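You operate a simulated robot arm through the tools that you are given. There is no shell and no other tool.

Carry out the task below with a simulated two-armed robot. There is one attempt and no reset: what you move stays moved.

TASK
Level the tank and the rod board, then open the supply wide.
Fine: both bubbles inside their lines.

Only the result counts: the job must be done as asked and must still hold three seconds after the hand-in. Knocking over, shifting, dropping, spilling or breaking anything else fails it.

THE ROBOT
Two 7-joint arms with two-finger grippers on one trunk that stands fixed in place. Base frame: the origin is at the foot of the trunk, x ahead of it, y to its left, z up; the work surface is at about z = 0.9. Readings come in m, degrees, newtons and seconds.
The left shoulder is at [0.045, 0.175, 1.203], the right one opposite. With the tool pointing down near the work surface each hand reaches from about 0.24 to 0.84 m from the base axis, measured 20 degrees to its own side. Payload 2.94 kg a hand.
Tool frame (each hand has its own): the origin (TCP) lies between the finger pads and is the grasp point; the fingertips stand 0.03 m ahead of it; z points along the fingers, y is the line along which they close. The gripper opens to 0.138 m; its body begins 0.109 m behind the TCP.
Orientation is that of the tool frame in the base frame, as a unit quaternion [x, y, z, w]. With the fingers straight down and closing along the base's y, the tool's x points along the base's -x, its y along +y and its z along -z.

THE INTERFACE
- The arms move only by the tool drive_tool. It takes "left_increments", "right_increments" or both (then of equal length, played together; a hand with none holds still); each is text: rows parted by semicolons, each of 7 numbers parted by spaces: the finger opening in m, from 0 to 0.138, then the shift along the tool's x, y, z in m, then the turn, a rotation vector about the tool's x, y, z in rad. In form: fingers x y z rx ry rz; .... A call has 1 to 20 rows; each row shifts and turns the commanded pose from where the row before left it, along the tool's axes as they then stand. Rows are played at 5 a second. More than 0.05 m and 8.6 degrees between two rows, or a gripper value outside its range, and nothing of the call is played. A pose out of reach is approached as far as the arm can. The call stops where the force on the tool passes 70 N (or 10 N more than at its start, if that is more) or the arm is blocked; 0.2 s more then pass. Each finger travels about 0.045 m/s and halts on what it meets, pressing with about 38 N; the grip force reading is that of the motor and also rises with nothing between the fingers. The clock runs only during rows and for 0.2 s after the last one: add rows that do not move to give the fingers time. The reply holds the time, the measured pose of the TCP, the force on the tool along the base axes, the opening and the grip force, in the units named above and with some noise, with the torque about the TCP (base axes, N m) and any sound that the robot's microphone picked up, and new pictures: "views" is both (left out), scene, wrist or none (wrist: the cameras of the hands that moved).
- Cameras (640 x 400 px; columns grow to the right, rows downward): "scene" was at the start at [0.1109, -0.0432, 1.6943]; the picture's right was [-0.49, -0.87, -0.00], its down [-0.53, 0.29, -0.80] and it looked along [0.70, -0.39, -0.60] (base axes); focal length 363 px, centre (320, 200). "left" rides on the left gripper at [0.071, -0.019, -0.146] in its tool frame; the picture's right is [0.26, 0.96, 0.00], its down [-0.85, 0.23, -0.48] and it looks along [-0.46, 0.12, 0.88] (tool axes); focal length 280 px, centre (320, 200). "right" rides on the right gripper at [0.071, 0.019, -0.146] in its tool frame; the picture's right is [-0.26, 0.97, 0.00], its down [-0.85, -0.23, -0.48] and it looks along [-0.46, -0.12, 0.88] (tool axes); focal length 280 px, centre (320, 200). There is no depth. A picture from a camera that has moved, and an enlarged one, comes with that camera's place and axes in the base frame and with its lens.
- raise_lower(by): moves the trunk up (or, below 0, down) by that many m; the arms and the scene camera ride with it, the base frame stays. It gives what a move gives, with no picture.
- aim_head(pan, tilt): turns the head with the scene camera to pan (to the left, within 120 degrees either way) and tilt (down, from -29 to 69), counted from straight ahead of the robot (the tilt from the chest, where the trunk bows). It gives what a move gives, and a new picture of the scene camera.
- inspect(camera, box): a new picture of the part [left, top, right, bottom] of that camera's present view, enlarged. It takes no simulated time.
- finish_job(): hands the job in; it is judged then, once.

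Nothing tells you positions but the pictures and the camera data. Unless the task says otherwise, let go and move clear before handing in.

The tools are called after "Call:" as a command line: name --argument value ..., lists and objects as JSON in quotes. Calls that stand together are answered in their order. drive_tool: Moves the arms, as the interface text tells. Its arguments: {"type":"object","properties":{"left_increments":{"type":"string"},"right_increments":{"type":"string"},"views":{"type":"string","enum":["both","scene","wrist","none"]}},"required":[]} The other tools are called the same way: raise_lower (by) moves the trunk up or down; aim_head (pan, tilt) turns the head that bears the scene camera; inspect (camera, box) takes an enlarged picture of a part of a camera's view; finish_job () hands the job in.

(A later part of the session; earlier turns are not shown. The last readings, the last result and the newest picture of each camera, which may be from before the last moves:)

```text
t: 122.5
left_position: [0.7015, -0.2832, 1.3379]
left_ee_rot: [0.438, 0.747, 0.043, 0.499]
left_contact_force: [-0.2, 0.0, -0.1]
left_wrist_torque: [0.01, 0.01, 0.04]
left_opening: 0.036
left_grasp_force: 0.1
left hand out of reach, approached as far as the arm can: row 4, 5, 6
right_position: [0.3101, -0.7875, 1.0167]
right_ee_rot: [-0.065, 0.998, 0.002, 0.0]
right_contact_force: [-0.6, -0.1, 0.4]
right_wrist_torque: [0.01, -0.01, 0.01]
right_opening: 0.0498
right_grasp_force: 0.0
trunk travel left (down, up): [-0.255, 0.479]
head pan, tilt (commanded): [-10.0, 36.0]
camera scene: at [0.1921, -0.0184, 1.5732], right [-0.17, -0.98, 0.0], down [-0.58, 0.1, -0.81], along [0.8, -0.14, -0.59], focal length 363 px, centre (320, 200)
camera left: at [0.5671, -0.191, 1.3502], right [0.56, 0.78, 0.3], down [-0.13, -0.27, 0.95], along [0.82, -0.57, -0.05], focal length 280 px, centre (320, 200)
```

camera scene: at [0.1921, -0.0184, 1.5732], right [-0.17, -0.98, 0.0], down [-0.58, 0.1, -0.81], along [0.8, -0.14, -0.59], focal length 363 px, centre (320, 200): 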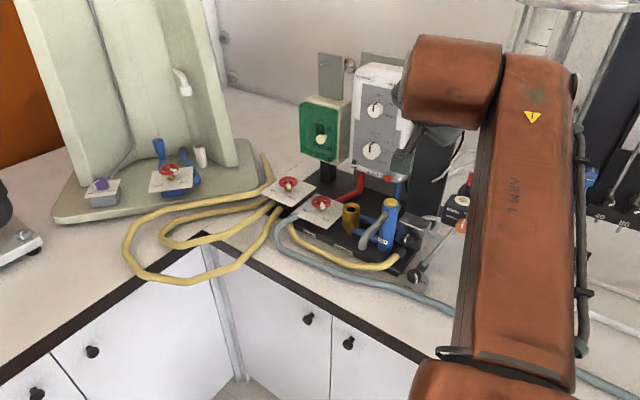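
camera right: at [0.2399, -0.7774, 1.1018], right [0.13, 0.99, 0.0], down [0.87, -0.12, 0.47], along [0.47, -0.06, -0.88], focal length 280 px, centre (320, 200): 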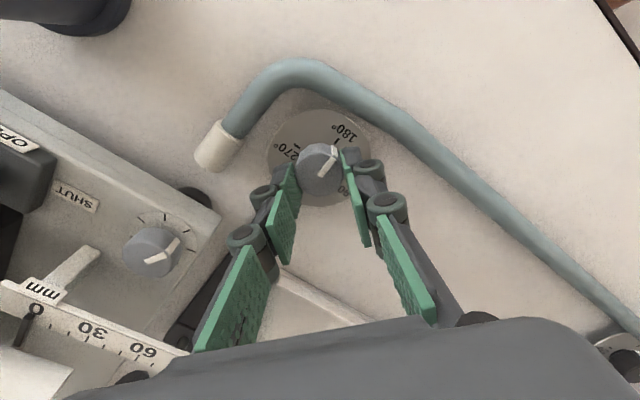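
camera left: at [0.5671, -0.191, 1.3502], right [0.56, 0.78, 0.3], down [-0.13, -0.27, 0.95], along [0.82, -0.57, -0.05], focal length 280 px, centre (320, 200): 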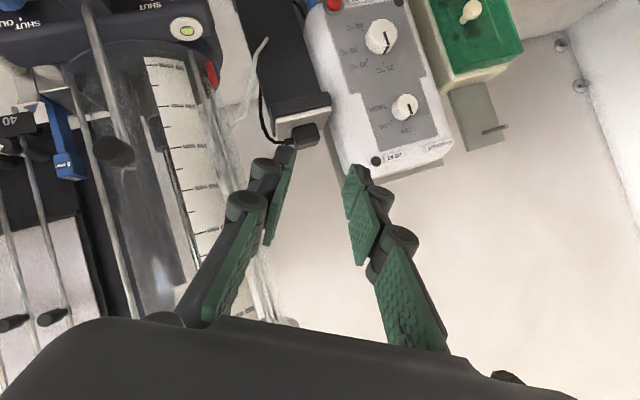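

Lifting helped a little, but the left elbow has drifted across the chest. I'll raise the hand and take it far to the left to let the elbow swing back out.

Call:
drive_tool --left_increments "0.036 0.0117 0.0242 -0.0331 0 0 0;0.036 0.0117 0.0242 -0.0331 0 0 0;0.036 0.0117 0.0242 -0.0331 0 0 0;0.036 0.0117 0.0242 -0.0331 0 0 0;0.036 0.0117 0.0242 -0.0331 0 0 0;0.036 0.0117 0.0242 -0.0331 0 0 0;0.036 0.0117 0.0242 -0.0331 0 0 0;0.036 0.0117 0.0242 -0.0331 0 0 0;0.036 0.0287 0.0085 -0.0278 0 0 0;0.036 0.0287 0.0085 -0.0278 0 0 0;0.036 0.0287 0.0085 -0.0278 0 0 0;0.036 0.0287 0.0085 -0.0278 0 0 0;0.036 0.0287 0.0085 -0.0278 0 0 0;0.036 0.0287 0.0085 -0.0278 0 0 0;0.036 0.0287 0.0085 -0.0278 0 0 0;0.036 0.0287 0.0085 -0.0278 0 0 0;0.036 0.0287 0.0085 -0.0278 0 0 0" --views "scene"

```text
t: 126.1
left_position: [0.4667, 0.3236, 1.4685]
left_ee_rot: [0.435, 0.747, 0.043, 0.5]
left_contact_force: [-1.2, 0.4, -0.1]
left_wrist_torque: [-0.06, 0.0, 0.01]
left_opening: 0.036
left_grasp_force: 0.1
left hand out of reach, approached as far as the arm can: row 2, 15, 16, 17
right_position: [0.3098, -0.787, 1.0174]
right_ee_rot: [-0.064, 0.998, 0.0, 0.0]
right_contact_force: [0.0, 0.2, 0.3]
right_wrist_torque: [-0.02, 0.01, 0.0]
right_opening: 0.0502
right_grasp_force: 0.1
trunk travel left (down, up): [-0.255, 0.479]
head pan, tilt (commanded): [-10.0, 36.0]
camera scene: at [0.1921, -0.0142, 1.5732], right [-0.17, -0.98, 0.0], down [-0.58, 0.1, -0.81], along [0.8, -0.14, -0.59], focal length 363 px, centre (320, 200)
```

scene: 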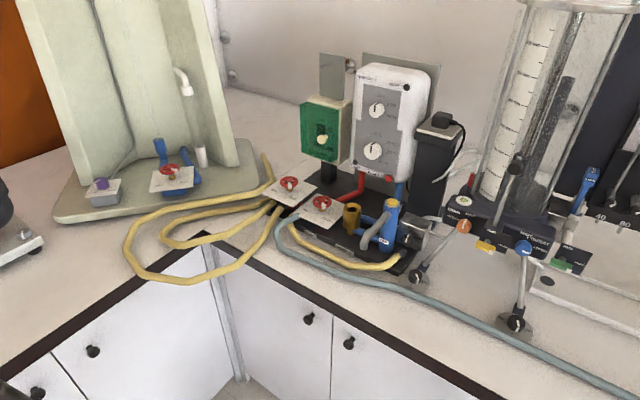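

The left hand is back on its own side and the bench is in clear view. I'll check the arm's posture by looking left.

Call:
aim_head --pan 60 --tilt 35

```text
t: 127.5
left_position: [0.4667, 0.3201, 1.4677]
left_ee_rot: [0.436, 0.747, 0.044, 0.5]
left_contact_force: [-0.4, -0.4, -0.6]
left_wrist_torque: [-0.02, -0.02, 0.0]
left_opening: 0.0359
left_grasp_force: 0.1
right_position: [0.3101, -0.7868, 1.0179]
right_ee_rot: [-0.065, 0.998, 0.001, -0.001]
right_contact_force: [0.3, -0.4, -0.2]
right_wrist_torque: [0.0, 0.01, 0.0]
right_opening: 0.0498
right_grasp_force: 0.1
trunk travel left (down, up): [-0.255, 0.479]
head pan, tilt (commanded): [60.0, 35.0]
camera scene: at [0.1502, 0.0754, 1.5747], right [0.87, -0.5, 0.0], down [-0.29, -0.5, -0.82], along [0.41, 0.71, -0.57], focal length 363 px, centre (320, 200)
```

scene: 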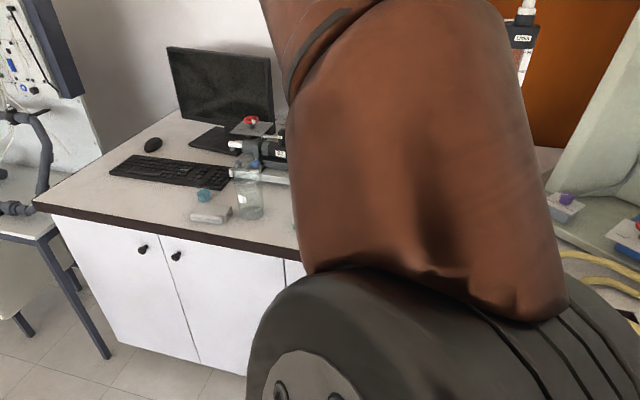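

Call:
drive_tool --left_increments "0.036 0 0 0 0.0752 0 -0.1073;0.036 0 0 0 0.0752 0 -0.1073;0.036 0 0 0 0.0752 0 -0.1073;0.036 0 0 0 0.0752 0 -0.1073;0.036 0 0 0 0 0.1453 0;0.036 0 0 0 0 0.1453 0;0.036 0 0 0 0 0.1453 0;0.036 0.0167 -0.0126 0.039 0 0 0;0.036 0.0167 -0.0126 0.039 0 0 0;0.036 0.0167 -0.0126 0.039 0 0 0;0.036 0.0167 -0.0126 0.039 0 0 0;0.036 0.0167 -0.0126 0.039 0 0 0;0.036 0.0167 -0.0126 0.039 0 0 0;0.036 0 0 0 0 0 0" --views "scene"

```text
t: 130.5
left_position: [0.5042, 0.253, 1.1867]
left_ee_rot: [0.367, 0.894, -0.098, 0.24]
left_contact_force: [-0.3, -0.2, 0.3]
left_wrist_torque: [0.03, 0.0, -0.02]
left_opening: 0.0362
left_grasp_force: 0.0
left hand out of reach, approached as far as the arm can: row 1, 2, 3, 4, 6, 7
right_position: [0.3098, -0.7884, 1.0178]
right_ee_rot: [-0.065, 0.998, 0.0, 0.0]
right_contact_force: [0.6, 0.9, 0.3]
right_wrist_torque: [-0.02, -0.03, 0.01]
right_opening: 0.0501
right_grasp_force: 0.2
trunk travel left (down, up): [-0.255, 0.479]
head pan, tilt (commanded): [60.0, 35.0]
camera scene: at [0.1494, 0.0758, 1.5749], right [0.87, -0.5, 0.0], down [-0.29, -0.5, -0.82], along [0.41, 0.71, -0.57], focal length 363 px, centre (320, 200)
```

scene: 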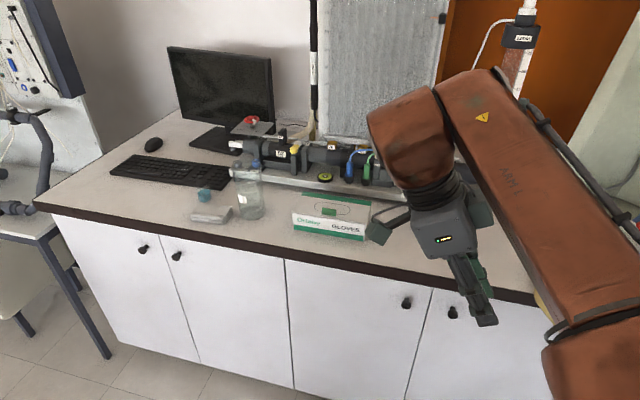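

Call:
drive_tool --left_increments "0.036 -0.0257 -0.0198 0.0262 0 0 0;0.036 -0.0257 -0.0198 0.0262 0 0 0;0.036 -0.0257 -0.0198 0.0262 0 0 0;0.036 -0.0257 -0.0198 0.0262 0 0 0;0.036 -0.0257 -0.0198 0.0262 0 0 0;0.036 -0.0257 -0.0198 0.0262 0 0 0;0.036 -0.0257 -0.0198 0.0262 0 0 0;0.036 -0.0257 -0.0198 0.0262 0 0 0;0.036 -0.0257 -0.0198 0.0262 0 0 0;0.036 -0.0257 -0.0198 0.0262 0 0 0;0.036 -0.0257 -0.0198 0.0262 0 0 0;0.036 0 0 0 0 0 0" --views "none"

Call:
aim_head --pan -20 --tilt 42

```text
t: 133.1
left_position: [0.6837, -0.1381, 1.1205]
left_ee_rot: [0.368, 0.894, -0.099, 0.238]
left_contact_force: [-0.1, 0.0, -0.2]
left_wrist_torque: [0.02, -0.04, -0.01]
left_opening: 0.036
left_grasp_force: 0.0
left hand out of reach, approached as far as the arm can: row 6, 7, 8, 9, 10, 11
right_position: [0.3096, -0.7885, 1.0168]
right_ee_rot: [-0.065, 0.998, 0.0, 0.0]
right_contact_force: [-0.1, 0.1, 0.3]
right_wrist_torque: [0.0, -0.01, -0.03]
right_opening: 0.0499
right_grasp_force: 0.1
trunk travel left (down, up): [-0.255, 0.479]
head pan, tilt (commanded): [60.0, 35.0]
```

```text
t: 134.6
left_position: [0.6832, -0.1384, 1.12]
left_ee_rot: [0.368, 0.894, -0.099, 0.238]
left_contact_force: [-0.6, 0.4, -0.2]
left_wrist_torque: [-0.02, -0.02, 0.0]
left_opening: 0.0361
left_grasp_force: 0.0
right_position: [0.3105, -0.7885, 1.0156]
right_ee_rot: [-0.064, 0.998, 0.001, 0.0]
right_contact_force: [0.3, -0.8, -0.4]
right_wrist_torque: [-0.01, -0.05, -0.01]
right_opening: 0.0499
right_grasp_force: 0.1
trunk travel left (down, up): [-0.255, 0.479]
head pan, tilt (commanded): [-20.0, 42.0]
camera scene: at [0.1851, -0.0303, 1.5641], right [-0.34, -0.94, 0.0], down [-0.63, 0.23, -0.74], along [0.7, -0.25, -0.67], focal length 363 px, centre (320, 200)
```

scene: 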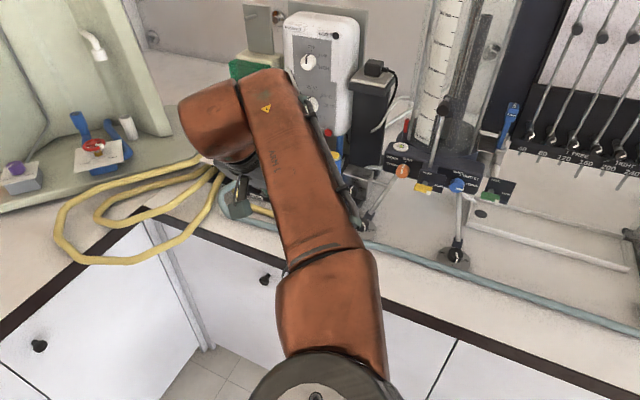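

The left arm is stuck with its elbow inward, so I'll park it high on the left. The right arm should reach the supply knob if the trunk comes down a bit more, so I'll use that instead.

Call:
drive_tool --left_increments "0.036 0.0032 0.0094 -0.0423 0 0 0;0.036 0.0032 0.0094 -0.0423 0 0 0;0.036 0.0032 0.0094 -0.0423 0 0 0;0.036 0.0032 0.0094 -0.0423 0 0 0;0.036 0.0032 0.0094 -0.0423 0 0 0;0.036 0.0032 0.0094 -0.0423 0 0 0;0.036 0.0032 0.0094 -0.0423 0 0 0;0.036 0.0032 0.0094 -0.0423 0 0 0;0.036 0.0336 0.0103 -0.0227 0 0 0;0.036 0.0336 0.0103 -0.0227 0 0 0;0.036 0.0336 0.0103 -0.0227 0 0 0;0.036 0.0336 0.0103 -0.0227 0 0 0;0.036 0.0336 0.0103 -0.0227 0 0 0;0.036 0.0336 0.0103 -0.0227 0 0 0;0.036 0.0336 0.0103 -0.0227 0 0 0" --right_increments "0.05 0 0 -0.04 0 0 0;0.05 0 0 -0.04 0 0 0;0.05 0 0 -0.04 0 0 0;0.045 0 0 -0.04 0 0 0;0.04 0 0 -0.03 0 0 0;0.036 0 0.04 0 0 0 0;0.036 0 0.04 0 0 0 0;0.036 0 0.04 0 0 0 0;0.036 0 0.04 0 0 0 0;0.036 0 0.04 0 0 0 0;0.036 0 0.04 0 0 0 0;0.036 0 0 0 0 0 0;0.036 0 0 0 0 0 0;0.036 0 0 0 0 0 0;0.036 0 0 0 0 0 0" --views "scene"

```text
t: 137.8
left_position: [0.4916, 0.3154, 1.3877]
left_ee_rot: [0.368, 0.893, -0.099, 0.239]
left_contact_force: [0.5, 0.2, 0.3]
left_wrist_torque: [-0.06, -0.05, -0.03]
left_opening: 0.0362
left_grasp_force: 0.1
left hand out of reach, approached as far as the arm can: row 11, 12, 13, 14, 15
right_position: [0.2777, -0.5468, 1.2088]
right_ee_rot: [-0.065, 0.998, -0.001, 0.001]
right_contact_force: [0.1, -0.2, 0.3]
right_wrist_torque: [-0.05, -0.03, 0.08]
right_opening: 0.0363
right_grasp_force: 0.0
trunk travel left (down, up): [-0.255, 0.479]
head pan, tilt (commanded): [-20.0, 42.0]
camera scene: at [0.1841, -0.0273, 1.5643], right [-0.34, -0.94, 0.0], down [-0.63, 0.23, -0.74], along [0.7, -0.25, -0.67], focal length 363 px, centre (320, 200)
```

scene: 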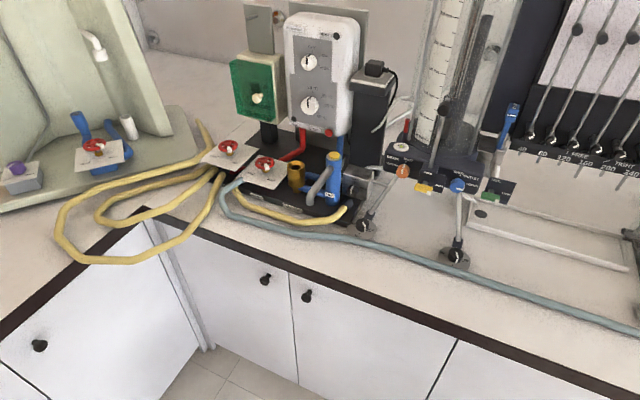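

The view is clear. I'll lower the trunk another 0.10 m and bring the right hand forward, then yaw it and lean it.

Call:
raise_lower --by -0.1

Call:
drive_tool --right_increments "0.036 -0.0413 0.0158 -0.0059 0 0 0;0.036 -0.0413 0.0158 -0.0059 0 0 0;0.036 -0.0413 0.0158 -0.0059 0 0 0;0.036 -0.0413 0.0158 -0.0059 0 0 0;0.036 -0.0413 0.0158 -0.0059 0 0 0;0.036 -0.0413 0.0158 -0.0059 0 0 0;0.036 -0.0413 0.0158 -0.0059 0 0 0;0.036 0 0 0 0 0 0.1297;0.036 0 0 0 0 0 0.1297;0.036 0 0 0 0 0 0.1297;0.036 0 0 0 0 0 0.1297;0.036 0 0 0 0 0 0.1297;0.036 0 0 0 0 0 0.1297;0.036 0 0 0 0 0 0.1297;0.036 0 0 0 0 0 0" --views "scene"

```text
t: 139.2
left_position: [0.5613, 0.3118, 1.2392]
left_ee_rot: [0.362, 0.904, -0.117, 0.192]
left_contact_force: [-0.9, 0.0, 0.1]
left_wrist_torque: [-0.04, -0.01, 0.04]
left_opening: 0.036
left_grasp_force: 0.0
right_position: [0.2862, -0.5497, 1.1036]
right_ee_rot: [-0.064, 0.998, 0.0, -0.008]
right_contact_force: [-0.2, 0.7, 0.9]
right_wrist_torque: [-0.04, -0.02, 0.02]
right_opening: 0.036
right_grasp_force: 0.2
trunk travel left (down, up): [-0.155, 0.579]
head pan, tilt (commanded): [-20.0, 42.0]
```

```text
t: 142.3
left_position: [0.5626, 0.3126, 1.238]
left_ee_rot: [0.362, 0.905, -0.118, 0.191]
left_contact_force: [-0.1, 0.4, 0.3]
left_wrist_torque: [-0.02, -0.03, -0.02]
left_opening: 0.0361
left_grasp_force: 0.0
right_position: [0.5621, -0.4024, 1.1399]
right_ee_rot: [0.381, 0.925, -0.003, -0.009]
right_contact_force: [0.2, 0.5, -0.6]
right_wrist_torque: [0.0, 0.02, -0.01]
right_opening: 0.0361
right_grasp_force: 0.0
trunk travel left (down, up): [-0.155, 0.579]
head pan, tilt (commanded): [-20.0, 42.0]
camera scene: at [0.2696, -0.0291, 1.4562], right [-0.34, -0.94, 0.0], down [-0.63, 0.23, -0.74], along [0.7, -0.25, -0.67], focal length 363 px, centre (320, 200)
```

scene: 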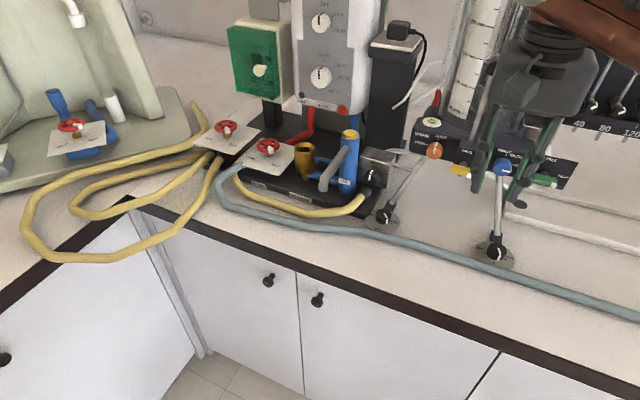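

Call:
drive_tool --right_increments "0.036 0 0 0 0 -0.137 0;0.036 0 0 0 0 -0.137 0;0.036 0 0 0 0 -0.137 0;0.036 0 0 0 0 -0.137 0;0.036 0 0 0 0 -0.137 0;0.036 0 0 0 0 -0.137 0;0.036 0 0 0 0 -0.137 0;0.036 0 0 0 -0.0752 0 0.1073;0.036 0 0 0 -0.0752 0 0.1073;0.036 0 0 0 -0.0752 0 0.1073;0.036 0 0 0 -0.0752 0 0.1073;0.036 0 0 0 0 0 0" --views "both"

```text
t: 144.9
left_position: [0.5615, 0.3125, 1.2374]
left_ee_rot: [0.362, 0.904, -0.119, 0.191]
left_contact_force: [0.3, -0.3, 0.4]
left_wrist_torque: [-0.01, -0.02, 0.03]
left_opening: 0.0363
left_grasp_force: 0.0
right_position: [0.5605, -0.4012, 1.1395]
right_ee_rot: [0.436, 0.752, 0.041, 0.493]
right_contact_force: [-0.2, 0.0, 0.4]
right_wrist_torque: [-0.01, -0.01, -0.01]
right_opening: 0.0359
right_grasp_force: 0.0
trunk travel left (down, up): [-0.155, 0.579]
head pan, tilt (commanded): [-20.0, 42.0]
camera scene: at [0.2689, -0.0284, 1.4564], right [-0.34, -0.94, 0.0], down [-0.63, 0.23, -0.74], along [0.7, -0.25, -0.67], focal length 363 px, centre (320, 200)
camera right: at [0.4504, -0.2866, 1.1744], right [0.63, 0.41, 0.66], down [-0.4, -0.56, 0.73], along [0.67, -0.72, -0.19], focal length 280 px, centre (320, 200)
```

scene: 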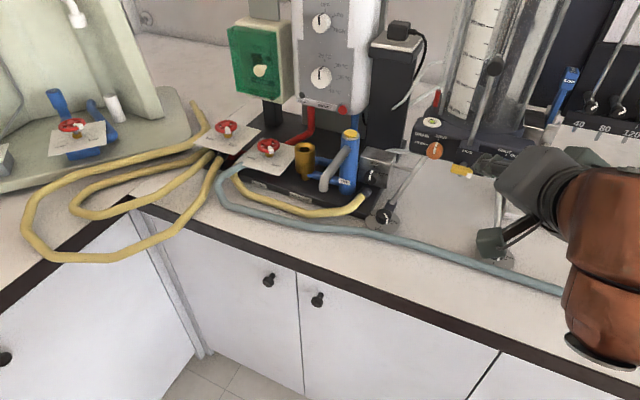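
right: 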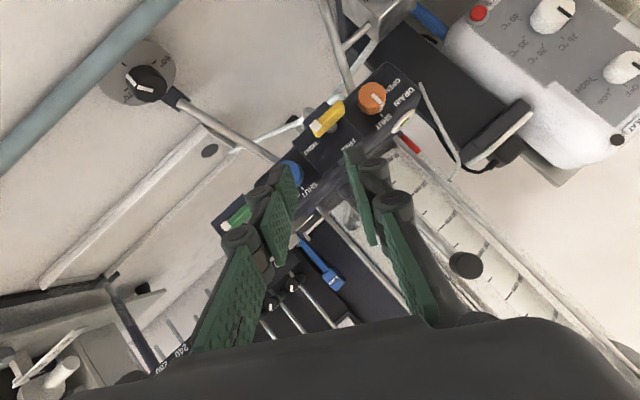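

The right arm takes this posture without trouble. I'll go to a pre-grasp 0.14 m short of the supply knob.

Call:
drive_tool --right_increments "0.036 0.0251 0.0212 0.0232 0 0 0;0.036 0.0251 0.0212 0.0232 0 0 0;0.036 0.0251 0.0212 0.0232 0 0 0;0.036 0.0251 0.0212 0.0232 0 0 0;0.036 0.0251 0.0212 0.0232 0 0 0;0.036 0 0 0 0 0 0" --views "both"

Call:
inspect --camera "right" --box '[200, 60, 480, 260]'

Call:
inspect --camera "scene" --box '[300, 110, 480, 240]'

```text
t: 146.3
left_position: [0.5613, 0.3124, 1.2392]
left_ee_rot: [0.361, 0.905, -0.118, 0.191]
left_contact_force: [-0.1, -0.6, -0.6]
left_wrist_torque: [-0.02, -0.02, 0.02]
left_opening: 0.0359
left_grasp_force: 0.1
right_position: [0.6974, -0.2914, 1.0451]
right_ee_rot: [0.436, 0.752, 0.04, 0.494]
right_contact_force: [-0.3, 1.1, 0.2]
right_wrist_torque: [0.0, 0.0, -0.01]
right_opening: 0.036
right_grasp_force: 0.0
trunk travel left (down, up): [-0.155, 0.579]
head pan, tilt (commanded): [-20.0, 42.0]
camera scene: at [0.2682, -0.0289, 1.4567], right [-0.34, -0.94, 0.0], down [-0.63, 0.23, -0.74], along [0.7, -0.25, -0.67], focal length 363 px, centre (320, 200)
camera right: at [0.5867, -0.177, 1.0792], right [0.63, 0.41, 0.66], down [-0.4, -0.56, 0.73], along [0.67, -0.72, -0.19], focal length 280 px, centre (320, 200)
```

scene: 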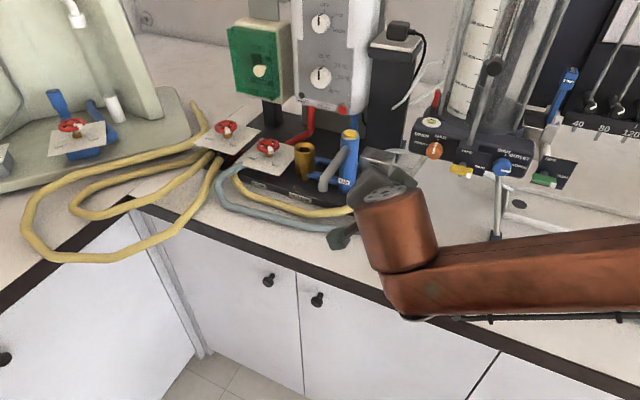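
right: 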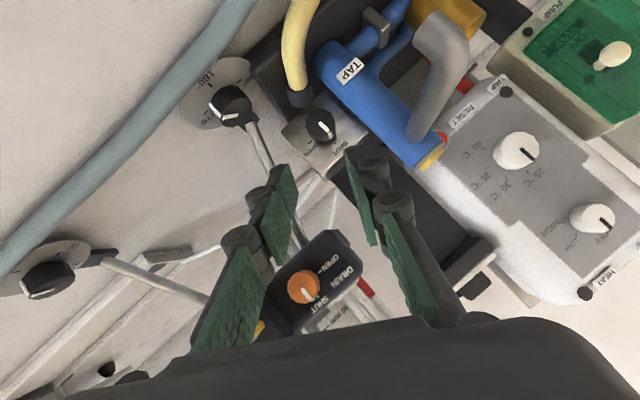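

```text
2.00 times, centred on (340, 160) of right
camera zoom: at [0.5867, -0.177, 1.0792], right [0.63, 0.41, 0.66], down [-0.4, -0.56, 0.73], along [0.67, -0.72, -0.19], focal length 561 px, centre (280, 280)
```

zoom: 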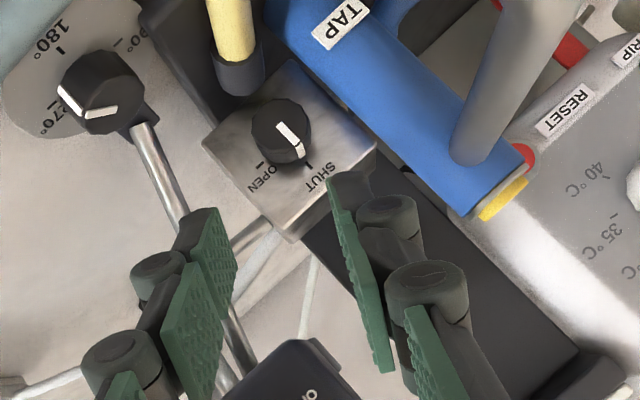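

```text
3.08 times, centred on (390, 175) of scene
camera zoom: at [0.2682, -0.0289, 1.4567], right [-0.34, -0.94, 0.0], down [-0.63, 0.23, -0.74], along [0.7, -0.25, -0.67], focal length 1116 px, centre (105, 277)
```

zoom: 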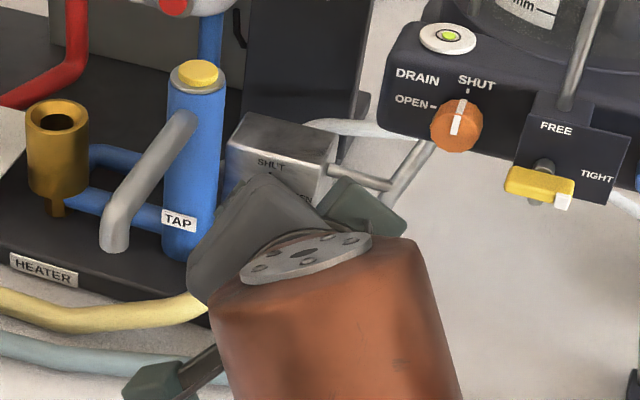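

A near head-on view: the knob is centred on the tool axis and reads SHUT, with OPEN 90° clockwise. The TAP column has about 35 mm clearance and the hose ferrule is 40 mm below. I'll advance carefully with a narrow opening.

Call:
drive_tool --right_increments "0.038 0.003 0.0015 0.025 0 0 0;0.038 0 0 0.025 0 0 0;0.038 0 0 0.025 0 0 0;0.038 0 0 0 0 0 0" --views "both"

Call:
inspect --camera "right" --box '[220, 80, 440, 260]'

Call:
inspect --camera "scene" --box '[300, 110, 480, 240]'

```text
t: 147.3
left_position: [0.5617, 0.3125, 1.2372]
left_ee_rot: [0.362, 0.905, -0.117, 0.192]
left_contact_force: [-0.6, 0.0, -0.1]
left_wrist_torque: [0.01, -0.02, 0.02]
left_opening: 0.036
left_grasp_force: 0.0
right_position: [0.7588, -0.3197, 1.0042]
right_ee_rot: [0.436, 0.752, 0.04, 0.492]
right_contact_force: [0.4, 1.0, -0.1]
right_wrist_torque: [0.03, 0.0, 0.02]
right_opening: 0.0379
right_grasp_force: 0.1
trunk travel left (down, up): [-0.155, 0.579]
head pan, tilt (commanded): [-20.0, 42.0]
camera scene: at [0.2689, -0.0287, 1.4564], right [-0.34, -0.94, 0.0], down [-0.63, 0.23, -0.74], along [0.7, -0.25, -0.67], focal length 363 px, centre (320, 200)
camera right: at [0.6479, -0.2038, 1.0388], right [0.63, 0.41, 0.66], down [-0.4, -0.56, 0.73], along [0.67, -0.72, -0.19], focal length 280 px, centre (320, 200)
```

scene: 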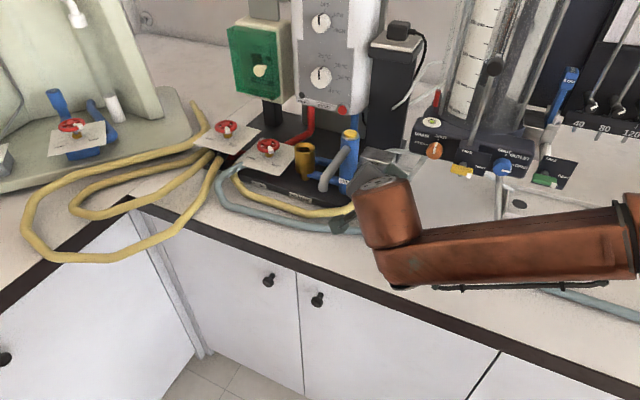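
right: 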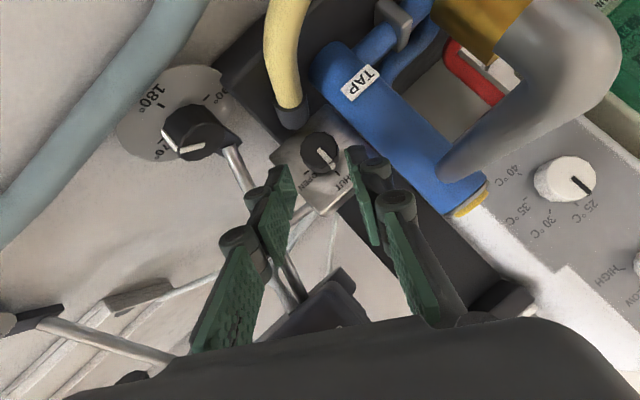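

```text
2.22 times, centred on (330, 170) of right
camera zoom: at [0.6479, -0.2038, 1.0388], right [0.63, 0.41, 0.66], down [-0.4, -0.56, 0.73], along [0.67, -0.72, -0.19], focal length 623 px, centre (298, 267)
```

zoom: 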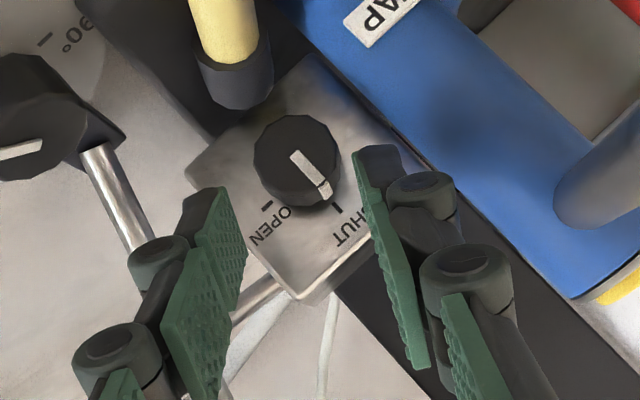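

```text
3.08 times, centred on (390, 175) of scene
camera zoom: at [0.2689, -0.0287, 1.4564], right [-0.34, -0.94, 0.0], down [-0.63, 0.23, -0.74], along [0.7, -0.25, -0.67], focal length 1116 px, centre (105, 277)
```

zoom: 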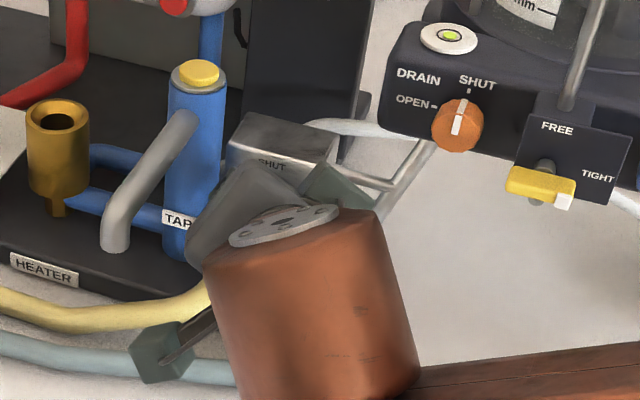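

Call:
drive_tool --right_increments "0.0345 0.0024 -0.0003 0.01 0 0 0;0.0345 0 0 0.01 0 0 0;0.0345 0 0 0 0 0 0" --views "wrist"

Call:
inspect --camera "right" --box '[220, 80, 440, 260]'

```text
t: 148.2
left_position: [0.5618, 0.3115, 1.2367]
left_ee_rot: [0.362, 0.905, -0.118, 0.191]
left_contact_force: [0.1, -0.3, -0.7]
left_wrist_torque: [0.02, -0.02, 0.02]
left_opening: 0.0362
left_grasp_force: 0.1
right_position: [0.7721, -0.3251, 0.9916]
right_ee_rot: [0.436, 0.752, 0.04, 0.493]
right_contact_force: [-0.4, -0.7, 0.7]
right_wrist_torque: [-0.01, -0.05, -0.02]
right_opening: 0.0344
right_grasp_force: 0.2
trunk travel left (down, up): [-0.155, 0.579]
head pan, tilt (commanded): [-20.0, 42.0]
camera right: at [0.6625, -0.2097, 1.0268], right [0.63, 0.41, 0.66], down [-0.4, -0.56, 0.73], along [0.67, -0.72, -0.19], focal length 280 px, centre (320, 200)
```

right: 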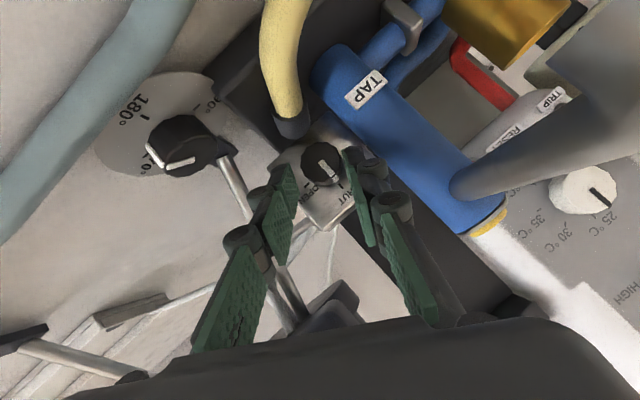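

```text
2.22 times, centred on (330, 170) of right
camera zoom: at [0.6625, -0.2097, 1.0268], right [0.63, 0.41, 0.66], down [-0.4, -0.56, 0.73], along [0.67, -0.72, -0.19], focal length 623 px, centre (298, 267)
```

zoom: 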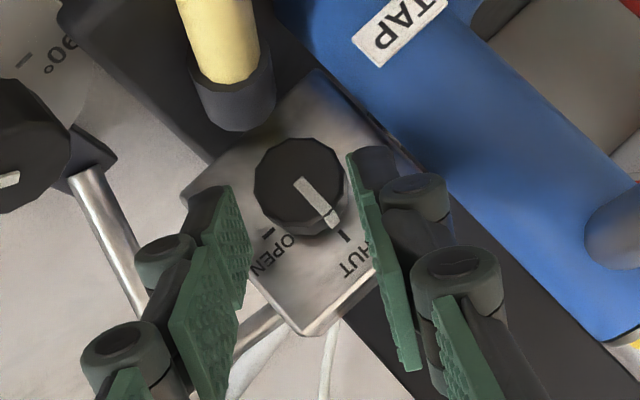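

Call:
drive_tool --right_increments "0.0345 0 0 0.008 0 0 0;0.0345 0 0 0.0075 0 0 0;0.0345 0 0 0 0 0 0" --views "wrist"

Call:
inspect --camera "right" --box '[220, 80, 440, 260]'

```text
t: 148.9
left_position: [0.5632, 0.3117, 1.2374]
left_ee_rot: [0.361, 0.905, -0.117, 0.191]
left_contact_force: [0.3, -0.2, -0.9]
left_wrist_torque: [-0.04, 0.02, -0.03]
left_opening: 0.0361
left_grasp_force: 0.1
right_position: [0.7845, -0.3284, 0.9827]
right_ee_rot: [0.436, 0.752, 0.039, 0.493]
right_contact_force: [0.7, 0.1, -0.7]
right_wrist_torque: [0.02, 0.0, 0.01]
right_opening: 0.0346
right_grasp_force: 0.1
trunk travel left (down, up): [-0.155, 0.579]
head pan, tilt (commanded): [-20.0, 42.0]
camera right: at [0.6749, -0.2141, 1.0183], right [0.63, 0.41, 0.66], down [-0.4, -0.56, 0.73], along [0.67, -0.72, -0.19], focal length 280 px, centre (320, 200)
```

right: 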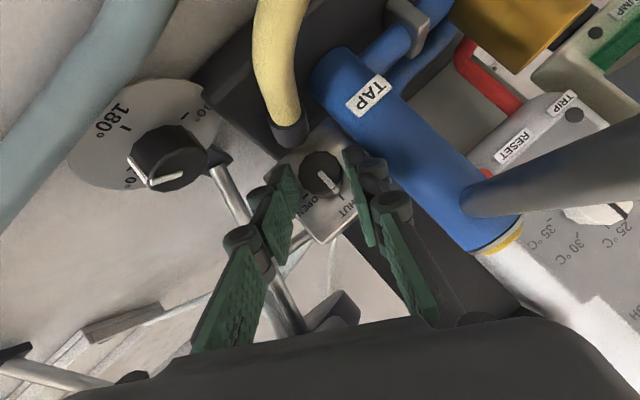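

```text
2.22 times, centred on (330, 170) of right
camera zoom: at [0.6749, -0.2141, 1.0183], right [0.63, 0.41, 0.66], down [-0.4, -0.56, 0.73], along [0.67, -0.72, -0.19], focal length 623 px, centre (298, 267)
```

zoom: 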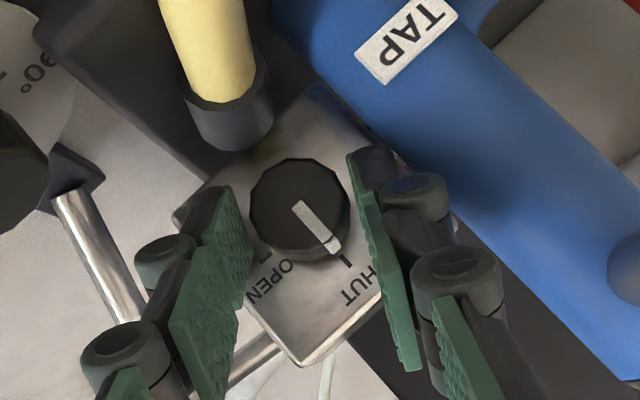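

The fingers flank the knob with no contact. Closing.

Call:
drive_tool --right_increments "0.02 0 0 0 0 0 0;0.02 0 0 0 0 0 0;0.02 0 0 0 0 0 0" --views "wrist"

Call:
inspect --camera "right" --box '[220, 80, 440, 260]'

```text
t: 149.8
left_position: [0.5636, 0.311, 1.237]
left_ee_rot: [0.362, 0.905, -0.118, 0.191]
left_contact_force: [-0.2, -0.7, 0.1]
left_wrist_torque: [-0.01, 0.02, 0.0]
left_opening: 0.036
left_grasp_force: 0.1
right_position: [0.785, -0.3284, 0.9847]
right_ee_rot: [0.436, 0.752, 0.04, 0.493]
right_contact_force: [3.5, 0.8, 1.8]
right_wrist_torque: [0.0, -0.08, 0.13]
right_opening: 0.0285
right_grasp_force: 44.5
trunk travel left (down, up): [-0.155, 0.579]
head pan, tilt (commanded): [-20.0, 42.0]
camera right: at [0.6752, -0.2138, 1.0183], right [0.63, 0.41, 0.66], down [-0.4, -0.56, 0.73], along [0.67, -0.72, -0.19], focal length 280 px, centre (320, 200)
```

right: 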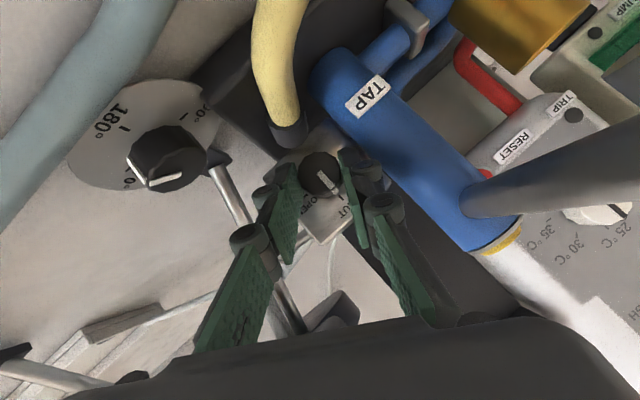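

```text
2.22 times, centred on (330, 170) of right
camera zoom: at [0.6752, -0.2138, 1.0183], right [0.63, 0.41, 0.66], down [-0.4, -0.56, 0.73], along [0.67, -0.72, -0.19], focal length 623 px, centre (298, 267)
```

zoom: 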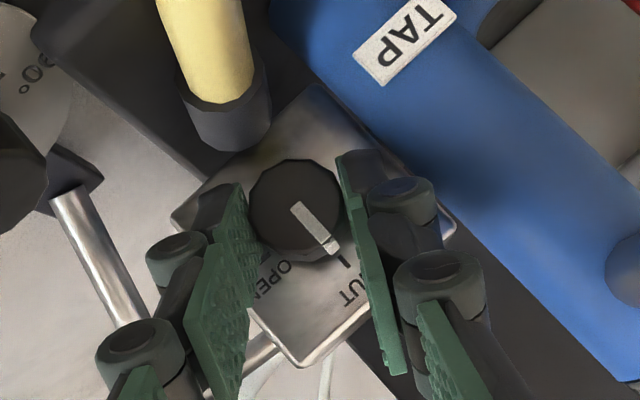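

Gripped at 0.0285 m. I'll turn 14° clockwise first as a check.

Call:
drive_tool --right_increments "0.02 0 -0.002 0 -0.0701 0 0.1001;0.02 0 -0.002 0 -0.0701 0 0.1001;0.02 0 0 0 0 0 0" --views "wrist"

Call:
inspect --camera "right" --box '[220, 80, 440, 260]'

```text
t: 150.6
left_position: [0.5643, 0.312, 1.2365]
left_ee_rot: [0.362, 0.905, -0.119, 0.191]
left_contact_force: [-0.8, -0.1, 0.0]
left_wrist_torque: [-0.03, -0.04, -0.01]
left_opening: 0.036
left_grasp_force: 0.1
right_position: [0.7842, -0.3305, 0.9813]
right_ee_rot: [0.474, 0.699, 0.143, 0.516]
right_contact_force: [8.8, 1.8, 2.5]
right_wrist_torque: [0.11, 0.15, 0.21]
right_opening: 0.0277
right_grasp_force: 45.4
trunk travel left (down, up): [-0.155, 0.579]
head pan, tilt (commanded): [-20.0, 42.0]
camera right: at [0.6676, -0.2209, 1.016], right [0.5, 0.28, 0.82], down [-0.51, -0.67, 0.54], along [0.7, -0.69, -0.19], focal length 280 px, centre (320, 200)
```

right: 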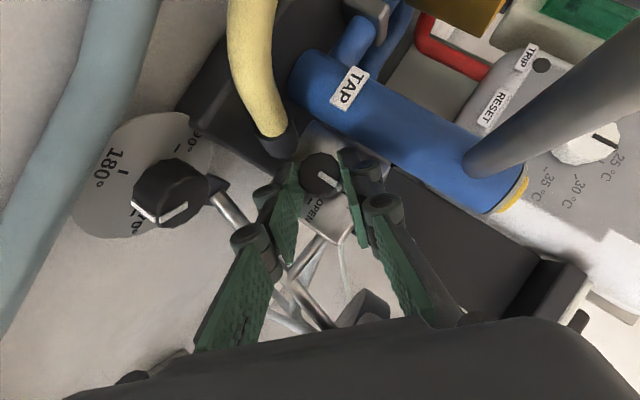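

```text
2.22 times, centred on (330, 170) of right
camera zoom: at [0.6676, -0.2209, 1.016], right [0.5, 0.28, 0.82], down [-0.51, -0.67, 0.54], along [0.7, -0.69, -0.19], focal length 623 px, centre (298, 267)
```

zoom: 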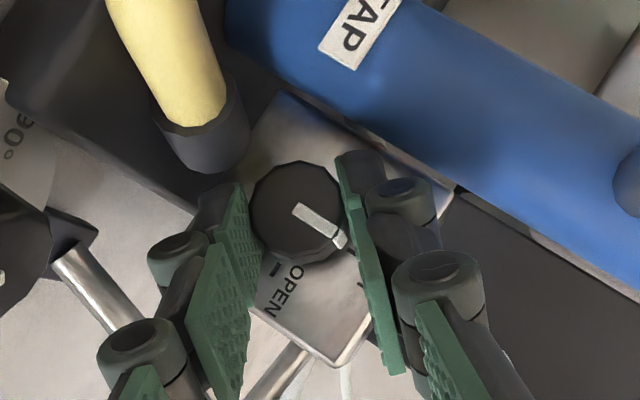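

The knob slipped: the pointer stayed at SHUT because the fingertips only hold its front rim. I'll open, roll back, move up slightly and go about 1 cm deeper for a full grip.

Call:
drive_tool --right_increments "0.0345 0 0 0 0 0 0;0.0345 0 0 0 0 0 0;0.0345 0 0.002 0 0.0701 0 -0.1001;0.0345 0 0.002 0 0.0701 0 -0.1001;0.0345 -0.0043 0.0009 0.004 0 0 0;0.0345 0 0 0 0 0 0" --views "wrist"

Call:
inspect --camera "right" --box '[220, 80, 440, 260]'

```text
t: 151.9
left_position: [0.5629, 0.3131, 1.2383]
left_ee_rot: [0.362, 0.905, -0.118, 0.191]
left_contact_force: [0.7, -0.2, -0.5]
left_wrist_torque: [-0.02, 0.02, 0.0]
left_opening: 0.0363
left_grasp_force: 0.0
right_position: [0.7894, -0.3332, 0.9853]
right_ee_rot: [0.436, 0.752, 0.04, 0.492]
right_contact_force: [0.9, 0.2, -0.7]
right_wrist_torque: [-0.01, -0.02, 0.05]
right_opening: 0.0344
right_grasp_force: 0.1
trunk travel left (down, up): [-0.155, 0.579]
head pan, tilt (commanded): [-20.0, 42.0]
camera right: at [0.679, -0.2182, 1.0202], right [0.63, 0.41, 0.66], down [-0.4, -0.56, 0.73], along [0.67, -0.72, -0.19], focal length 280 px, centre (320, 200)
```

right: 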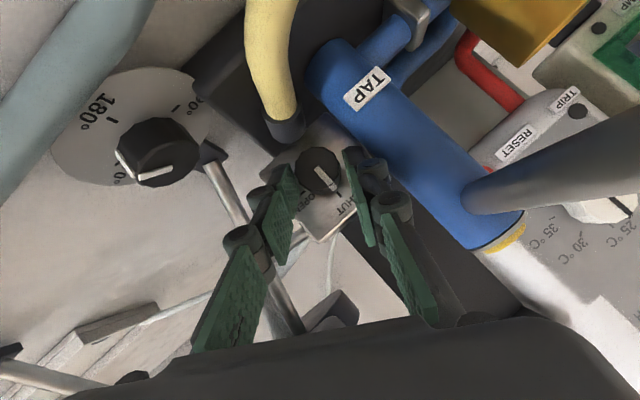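

```text
2.22 times, centred on (330, 170) of right
camera zoom: at [0.679, -0.2182, 1.0202], right [0.63, 0.41, 0.66], down [-0.4, -0.56, 0.73], along [0.67, -0.72, -0.19], focal length 623 px, centre (298, 267)
```

zoom: 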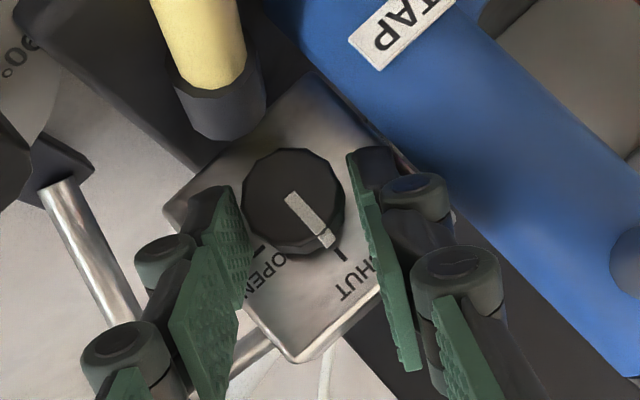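

Call:
drive_tool --right_increments "0.0355 0 -0.0012 0 0 0 0;0.0355 0 0 0.0035 0 0 0;0.0355 0 0 0.0035 0 0 0;0.0355 0 0 0 0 0 0" --views "wrist"

Call:
inspect --camera "right" --box '[220, 80, 440, 260]'

Call:
inspect --camera "scene" --box '[300, 110, 480, 240]'

```text
t: 152.9
left_position: [0.5603, 0.3121, 1.2381]
left_ee_rot: [0.361, 0.905, -0.118, 0.192]
left_contact_force: [-0.8, -0.1, 1.4]
left_wrist_torque: [0.0, 0.01, 0.0]
left_opening: 0.0361
left_grasp_force: 0.1
right_position: [0.7926, -0.3348, 0.9826]
right_ee_rot: [0.436, 0.752, 0.039, 0.493]
right_contact_force: [-14.3, 7.3, 2.9]
right_wrist_torque: [0.0, 0.18, -0.34]
right_opening: 0.0362
right_grasp_force: 0.7
trunk travel left (down, up): [-0.155, 0.579]
head pan, tilt (commanded): [-20.0, 42.0]
camera right: at [0.6813, -0.2202, 1.0171], right [0.63, 0.41, 0.66], down [-0.4, -0.56, 0.73], along [0.67, -0.72, -0.19], focal length 280 px, centre (320, 200)
```

right: 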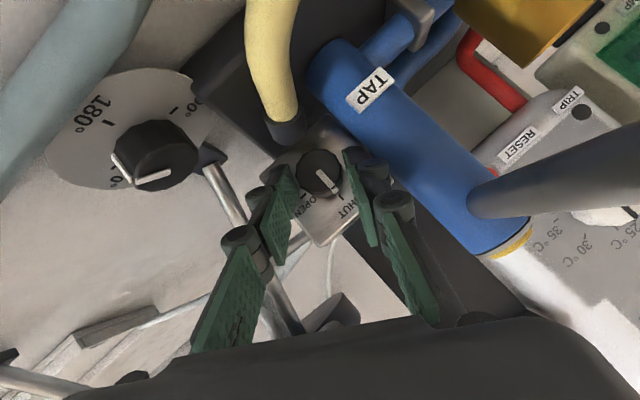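

```text
2.22 times, centred on (330, 170) of right
camera zoom: at [0.6813, -0.2202, 1.0171], right [0.63, 0.41, 0.66], down [-0.4, -0.56, 0.73], along [0.67, -0.72, -0.19], focal length 623 px, centre (298, 267)
```

zoom: 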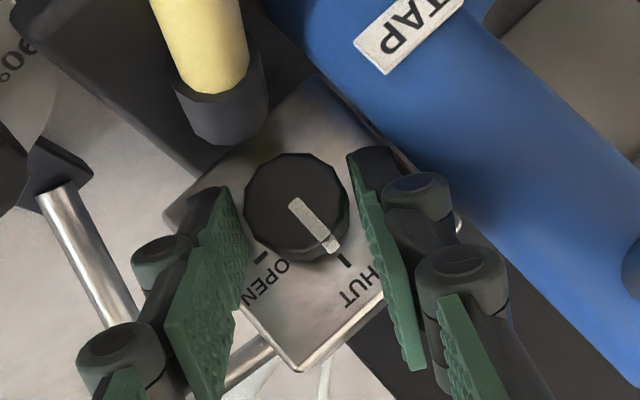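

```text
3.08 times, centred on (390, 175) of scene
camera zoom: at [0.2672, -0.0279, 1.4567], right [-0.34, -0.94, 0.0], down [-0.63, 0.23, -0.74], along [0.7, -0.25, -0.67], focal length 1116 px, centre (105, 277)
```

zoom: 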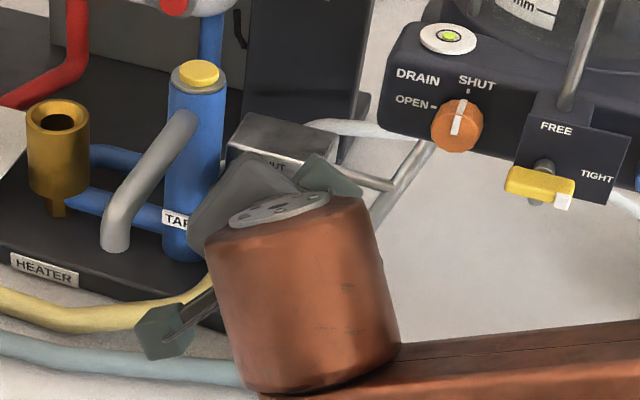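

There is about 15 N of axial contact, so the fingertips have reached the block face. I'll back off 2 mm and close.

Call:
drive_tool --right_increments "0.0355 0 0 -0.002 0 0 0;0.02 0 0 0 0 0 0;0.02 0 0 0 0 0 0;0.02 0 0 0 0 0 0" --views "wrist"

Call:
inspect --camera "right" --box '[260, 100, 380, 220]'

```text
t: 153.9
left_position: [0.5627, 0.3123, 1.2376]
left_ee_rot: [0.36, 0.905, -0.118, 0.191]
left_contact_force: [0.2, 0.0, 0.5]
left_wrist_torque: [0.0, -0.02, 0.0]
left_opening: 0.0361
left_grasp_force: 0.1
right_position: [0.7915, -0.3346, 0.984]
right_ee_rot: [0.436, 0.752, 0.039, 0.493]
right_contact_force: [-1.8, 5.6, 1.9]
right_wrist_torque: [0.03, -0.05, 0.12]
right_opening: 0.0285
right_grasp_force: 45.1
trunk travel left (down, up): [-0.155, 0.579]
head pan, tilt (commanded): [-20.0, 42.0]
camera right: at [0.6818, -0.2197, 1.0172], right [0.63, 0.41, 0.66], down [-0.4, -0.56, 0.73], along [0.67, -0.72, -0.19], focal length 280 px, centre (320, 200)
```

right: 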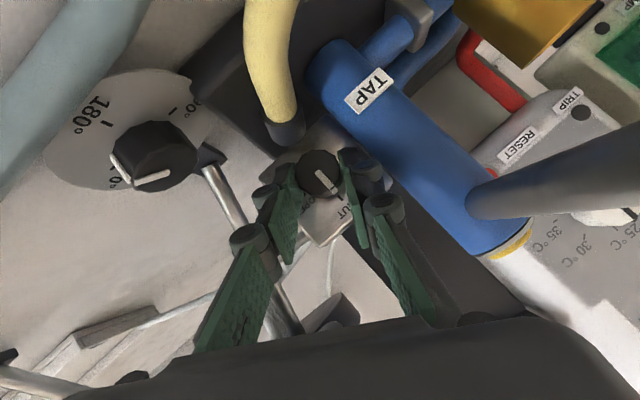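

```text
3.33 times, centred on (320, 160) of right
camera zoom: at [0.6818, -0.2197, 1.0172], right [0.63, 0.41, 0.66], down [-0.4, -0.56, 0.73], along [0.67, -0.72, -0.19], focal length 935 px, centre (320, 333)
```

zoom: 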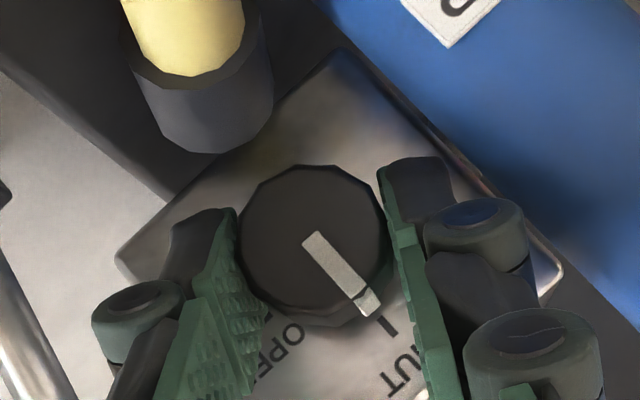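

Call:
drive_tool --right_increments "0.0 0 -0.0018 0 -0.0701 0 0.1001;0.0 0 -0.0018 0 -0.0701 0 0.1001;0.0 0 0 0 0 0 0" --views "wrist"

Call:
inspect --camera "right" --box '[260, 100, 380, 220]'

```text
t: 154.8
left_position: [0.5631, 0.3125, 1.236]
left_ee_rot: [0.361, 0.905, -0.118, 0.192]
left_contact_force: [-0.2, -0.8, -0.2]
left_wrist_torque: [0.0, -0.03, -0.01]
left_opening: 0.0359
left_grasp_force: 0.0
right_position: [0.7906, -0.3358, 0.9799]
right_ee_rot: [0.474, 0.7, 0.143, 0.515]
right_contact_force: [8.0, 10.0, 1.2]
right_wrist_torque: [0.18, 0.12, 0.29]
right_opening: 0.0274
right_grasp_force: 45.4
trunk travel left (down, up): [-0.155, 0.579]
head pan, tilt (commanded): [-20.0, 42.0]
camera right: at [0.6749, -0.2267, 1.0146], right [0.5, 0.28, 0.82], down [-0.51, -0.67, 0.54], along [0.7, -0.69, -0.19], focal length 280 px, centre (320, 200)
```

right: 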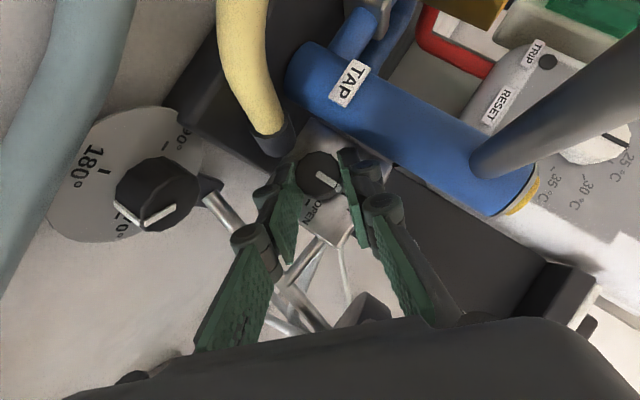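

```text
3.33 times, centred on (320, 160) of right
camera zoom: at [0.6749, -0.2267, 1.0146], right [0.5, 0.28, 0.82], down [-0.51, -0.67, 0.54], along [0.7, -0.69, -0.19], focal length 935 px, centre (320, 333)
```

zoom: 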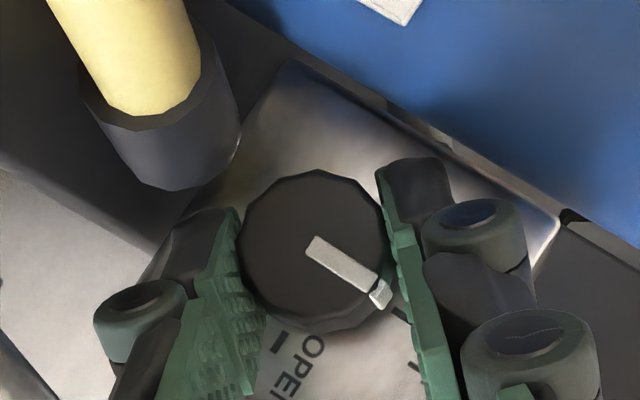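

The fingers have now settled onto the knob's flats (opening went from 28.5 to 27.4 mm). I'll keep turning and see whether it carries.

Call:
drive_tool --right_increments "0.0 0 -0.0018 0 -0.0701 0 0.1001;0.0 0 -0.0018 0 -0.0701 0 0.1001;0.0 0 0 0 0 0 0" --views "wrist"

Call:
inspect --camera "right" --box '[260, 100, 380, 220]'

```text
t: 155.6
left_position: [0.562, 0.3121, 1.2353]
left_ee_rot: [0.361, 0.905, -0.118, 0.192]
left_contact_force: [-0.3, 0.3, 0.0]
left_wrist_torque: [0.02, -0.01, 0.01]
left_opening: 0.0357
left_grasp_force: 0.1
right_position: [0.79, -0.3381, 0.9782]
right_ee_rot: [0.504, 0.637, 0.242, 0.531]
right_contact_force: [5.8, 10.5, 1.6]
right_wrist_torque: [-0.12, -0.01, 0.05]
right_opening: 0.028
right_grasp_force: 45.1
trunk travel left (down, up): [-0.155, 0.579]
head pan, tilt (commanded): [-20.0, 42.0]
camera right: at [0.6679, -0.2337, 1.0108], right [0.35, 0.13, 0.93], down [-0.59, -0.74, 0.33], along [0.73, -0.66, -0.19], focal length 280 px, centre (320, 200)
```

right: 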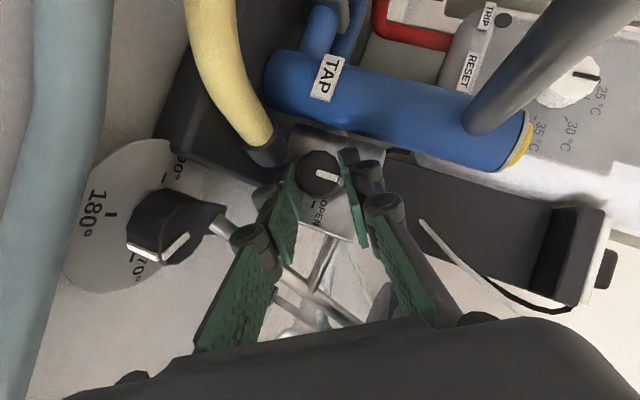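

```text
3.33 times, centred on (320, 160) of right
camera zoom: at [0.6679, -0.2337, 1.0108], right [0.35, 0.13, 0.93], down [-0.59, -0.74, 0.33], along [0.73, -0.66, -0.19], focal length 935 px, centre (320, 333)
```

zoom: 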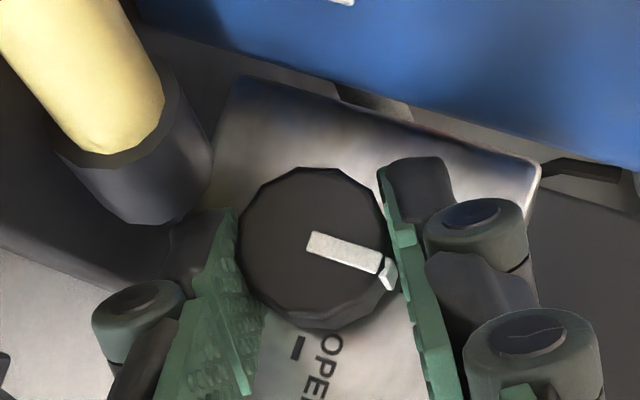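

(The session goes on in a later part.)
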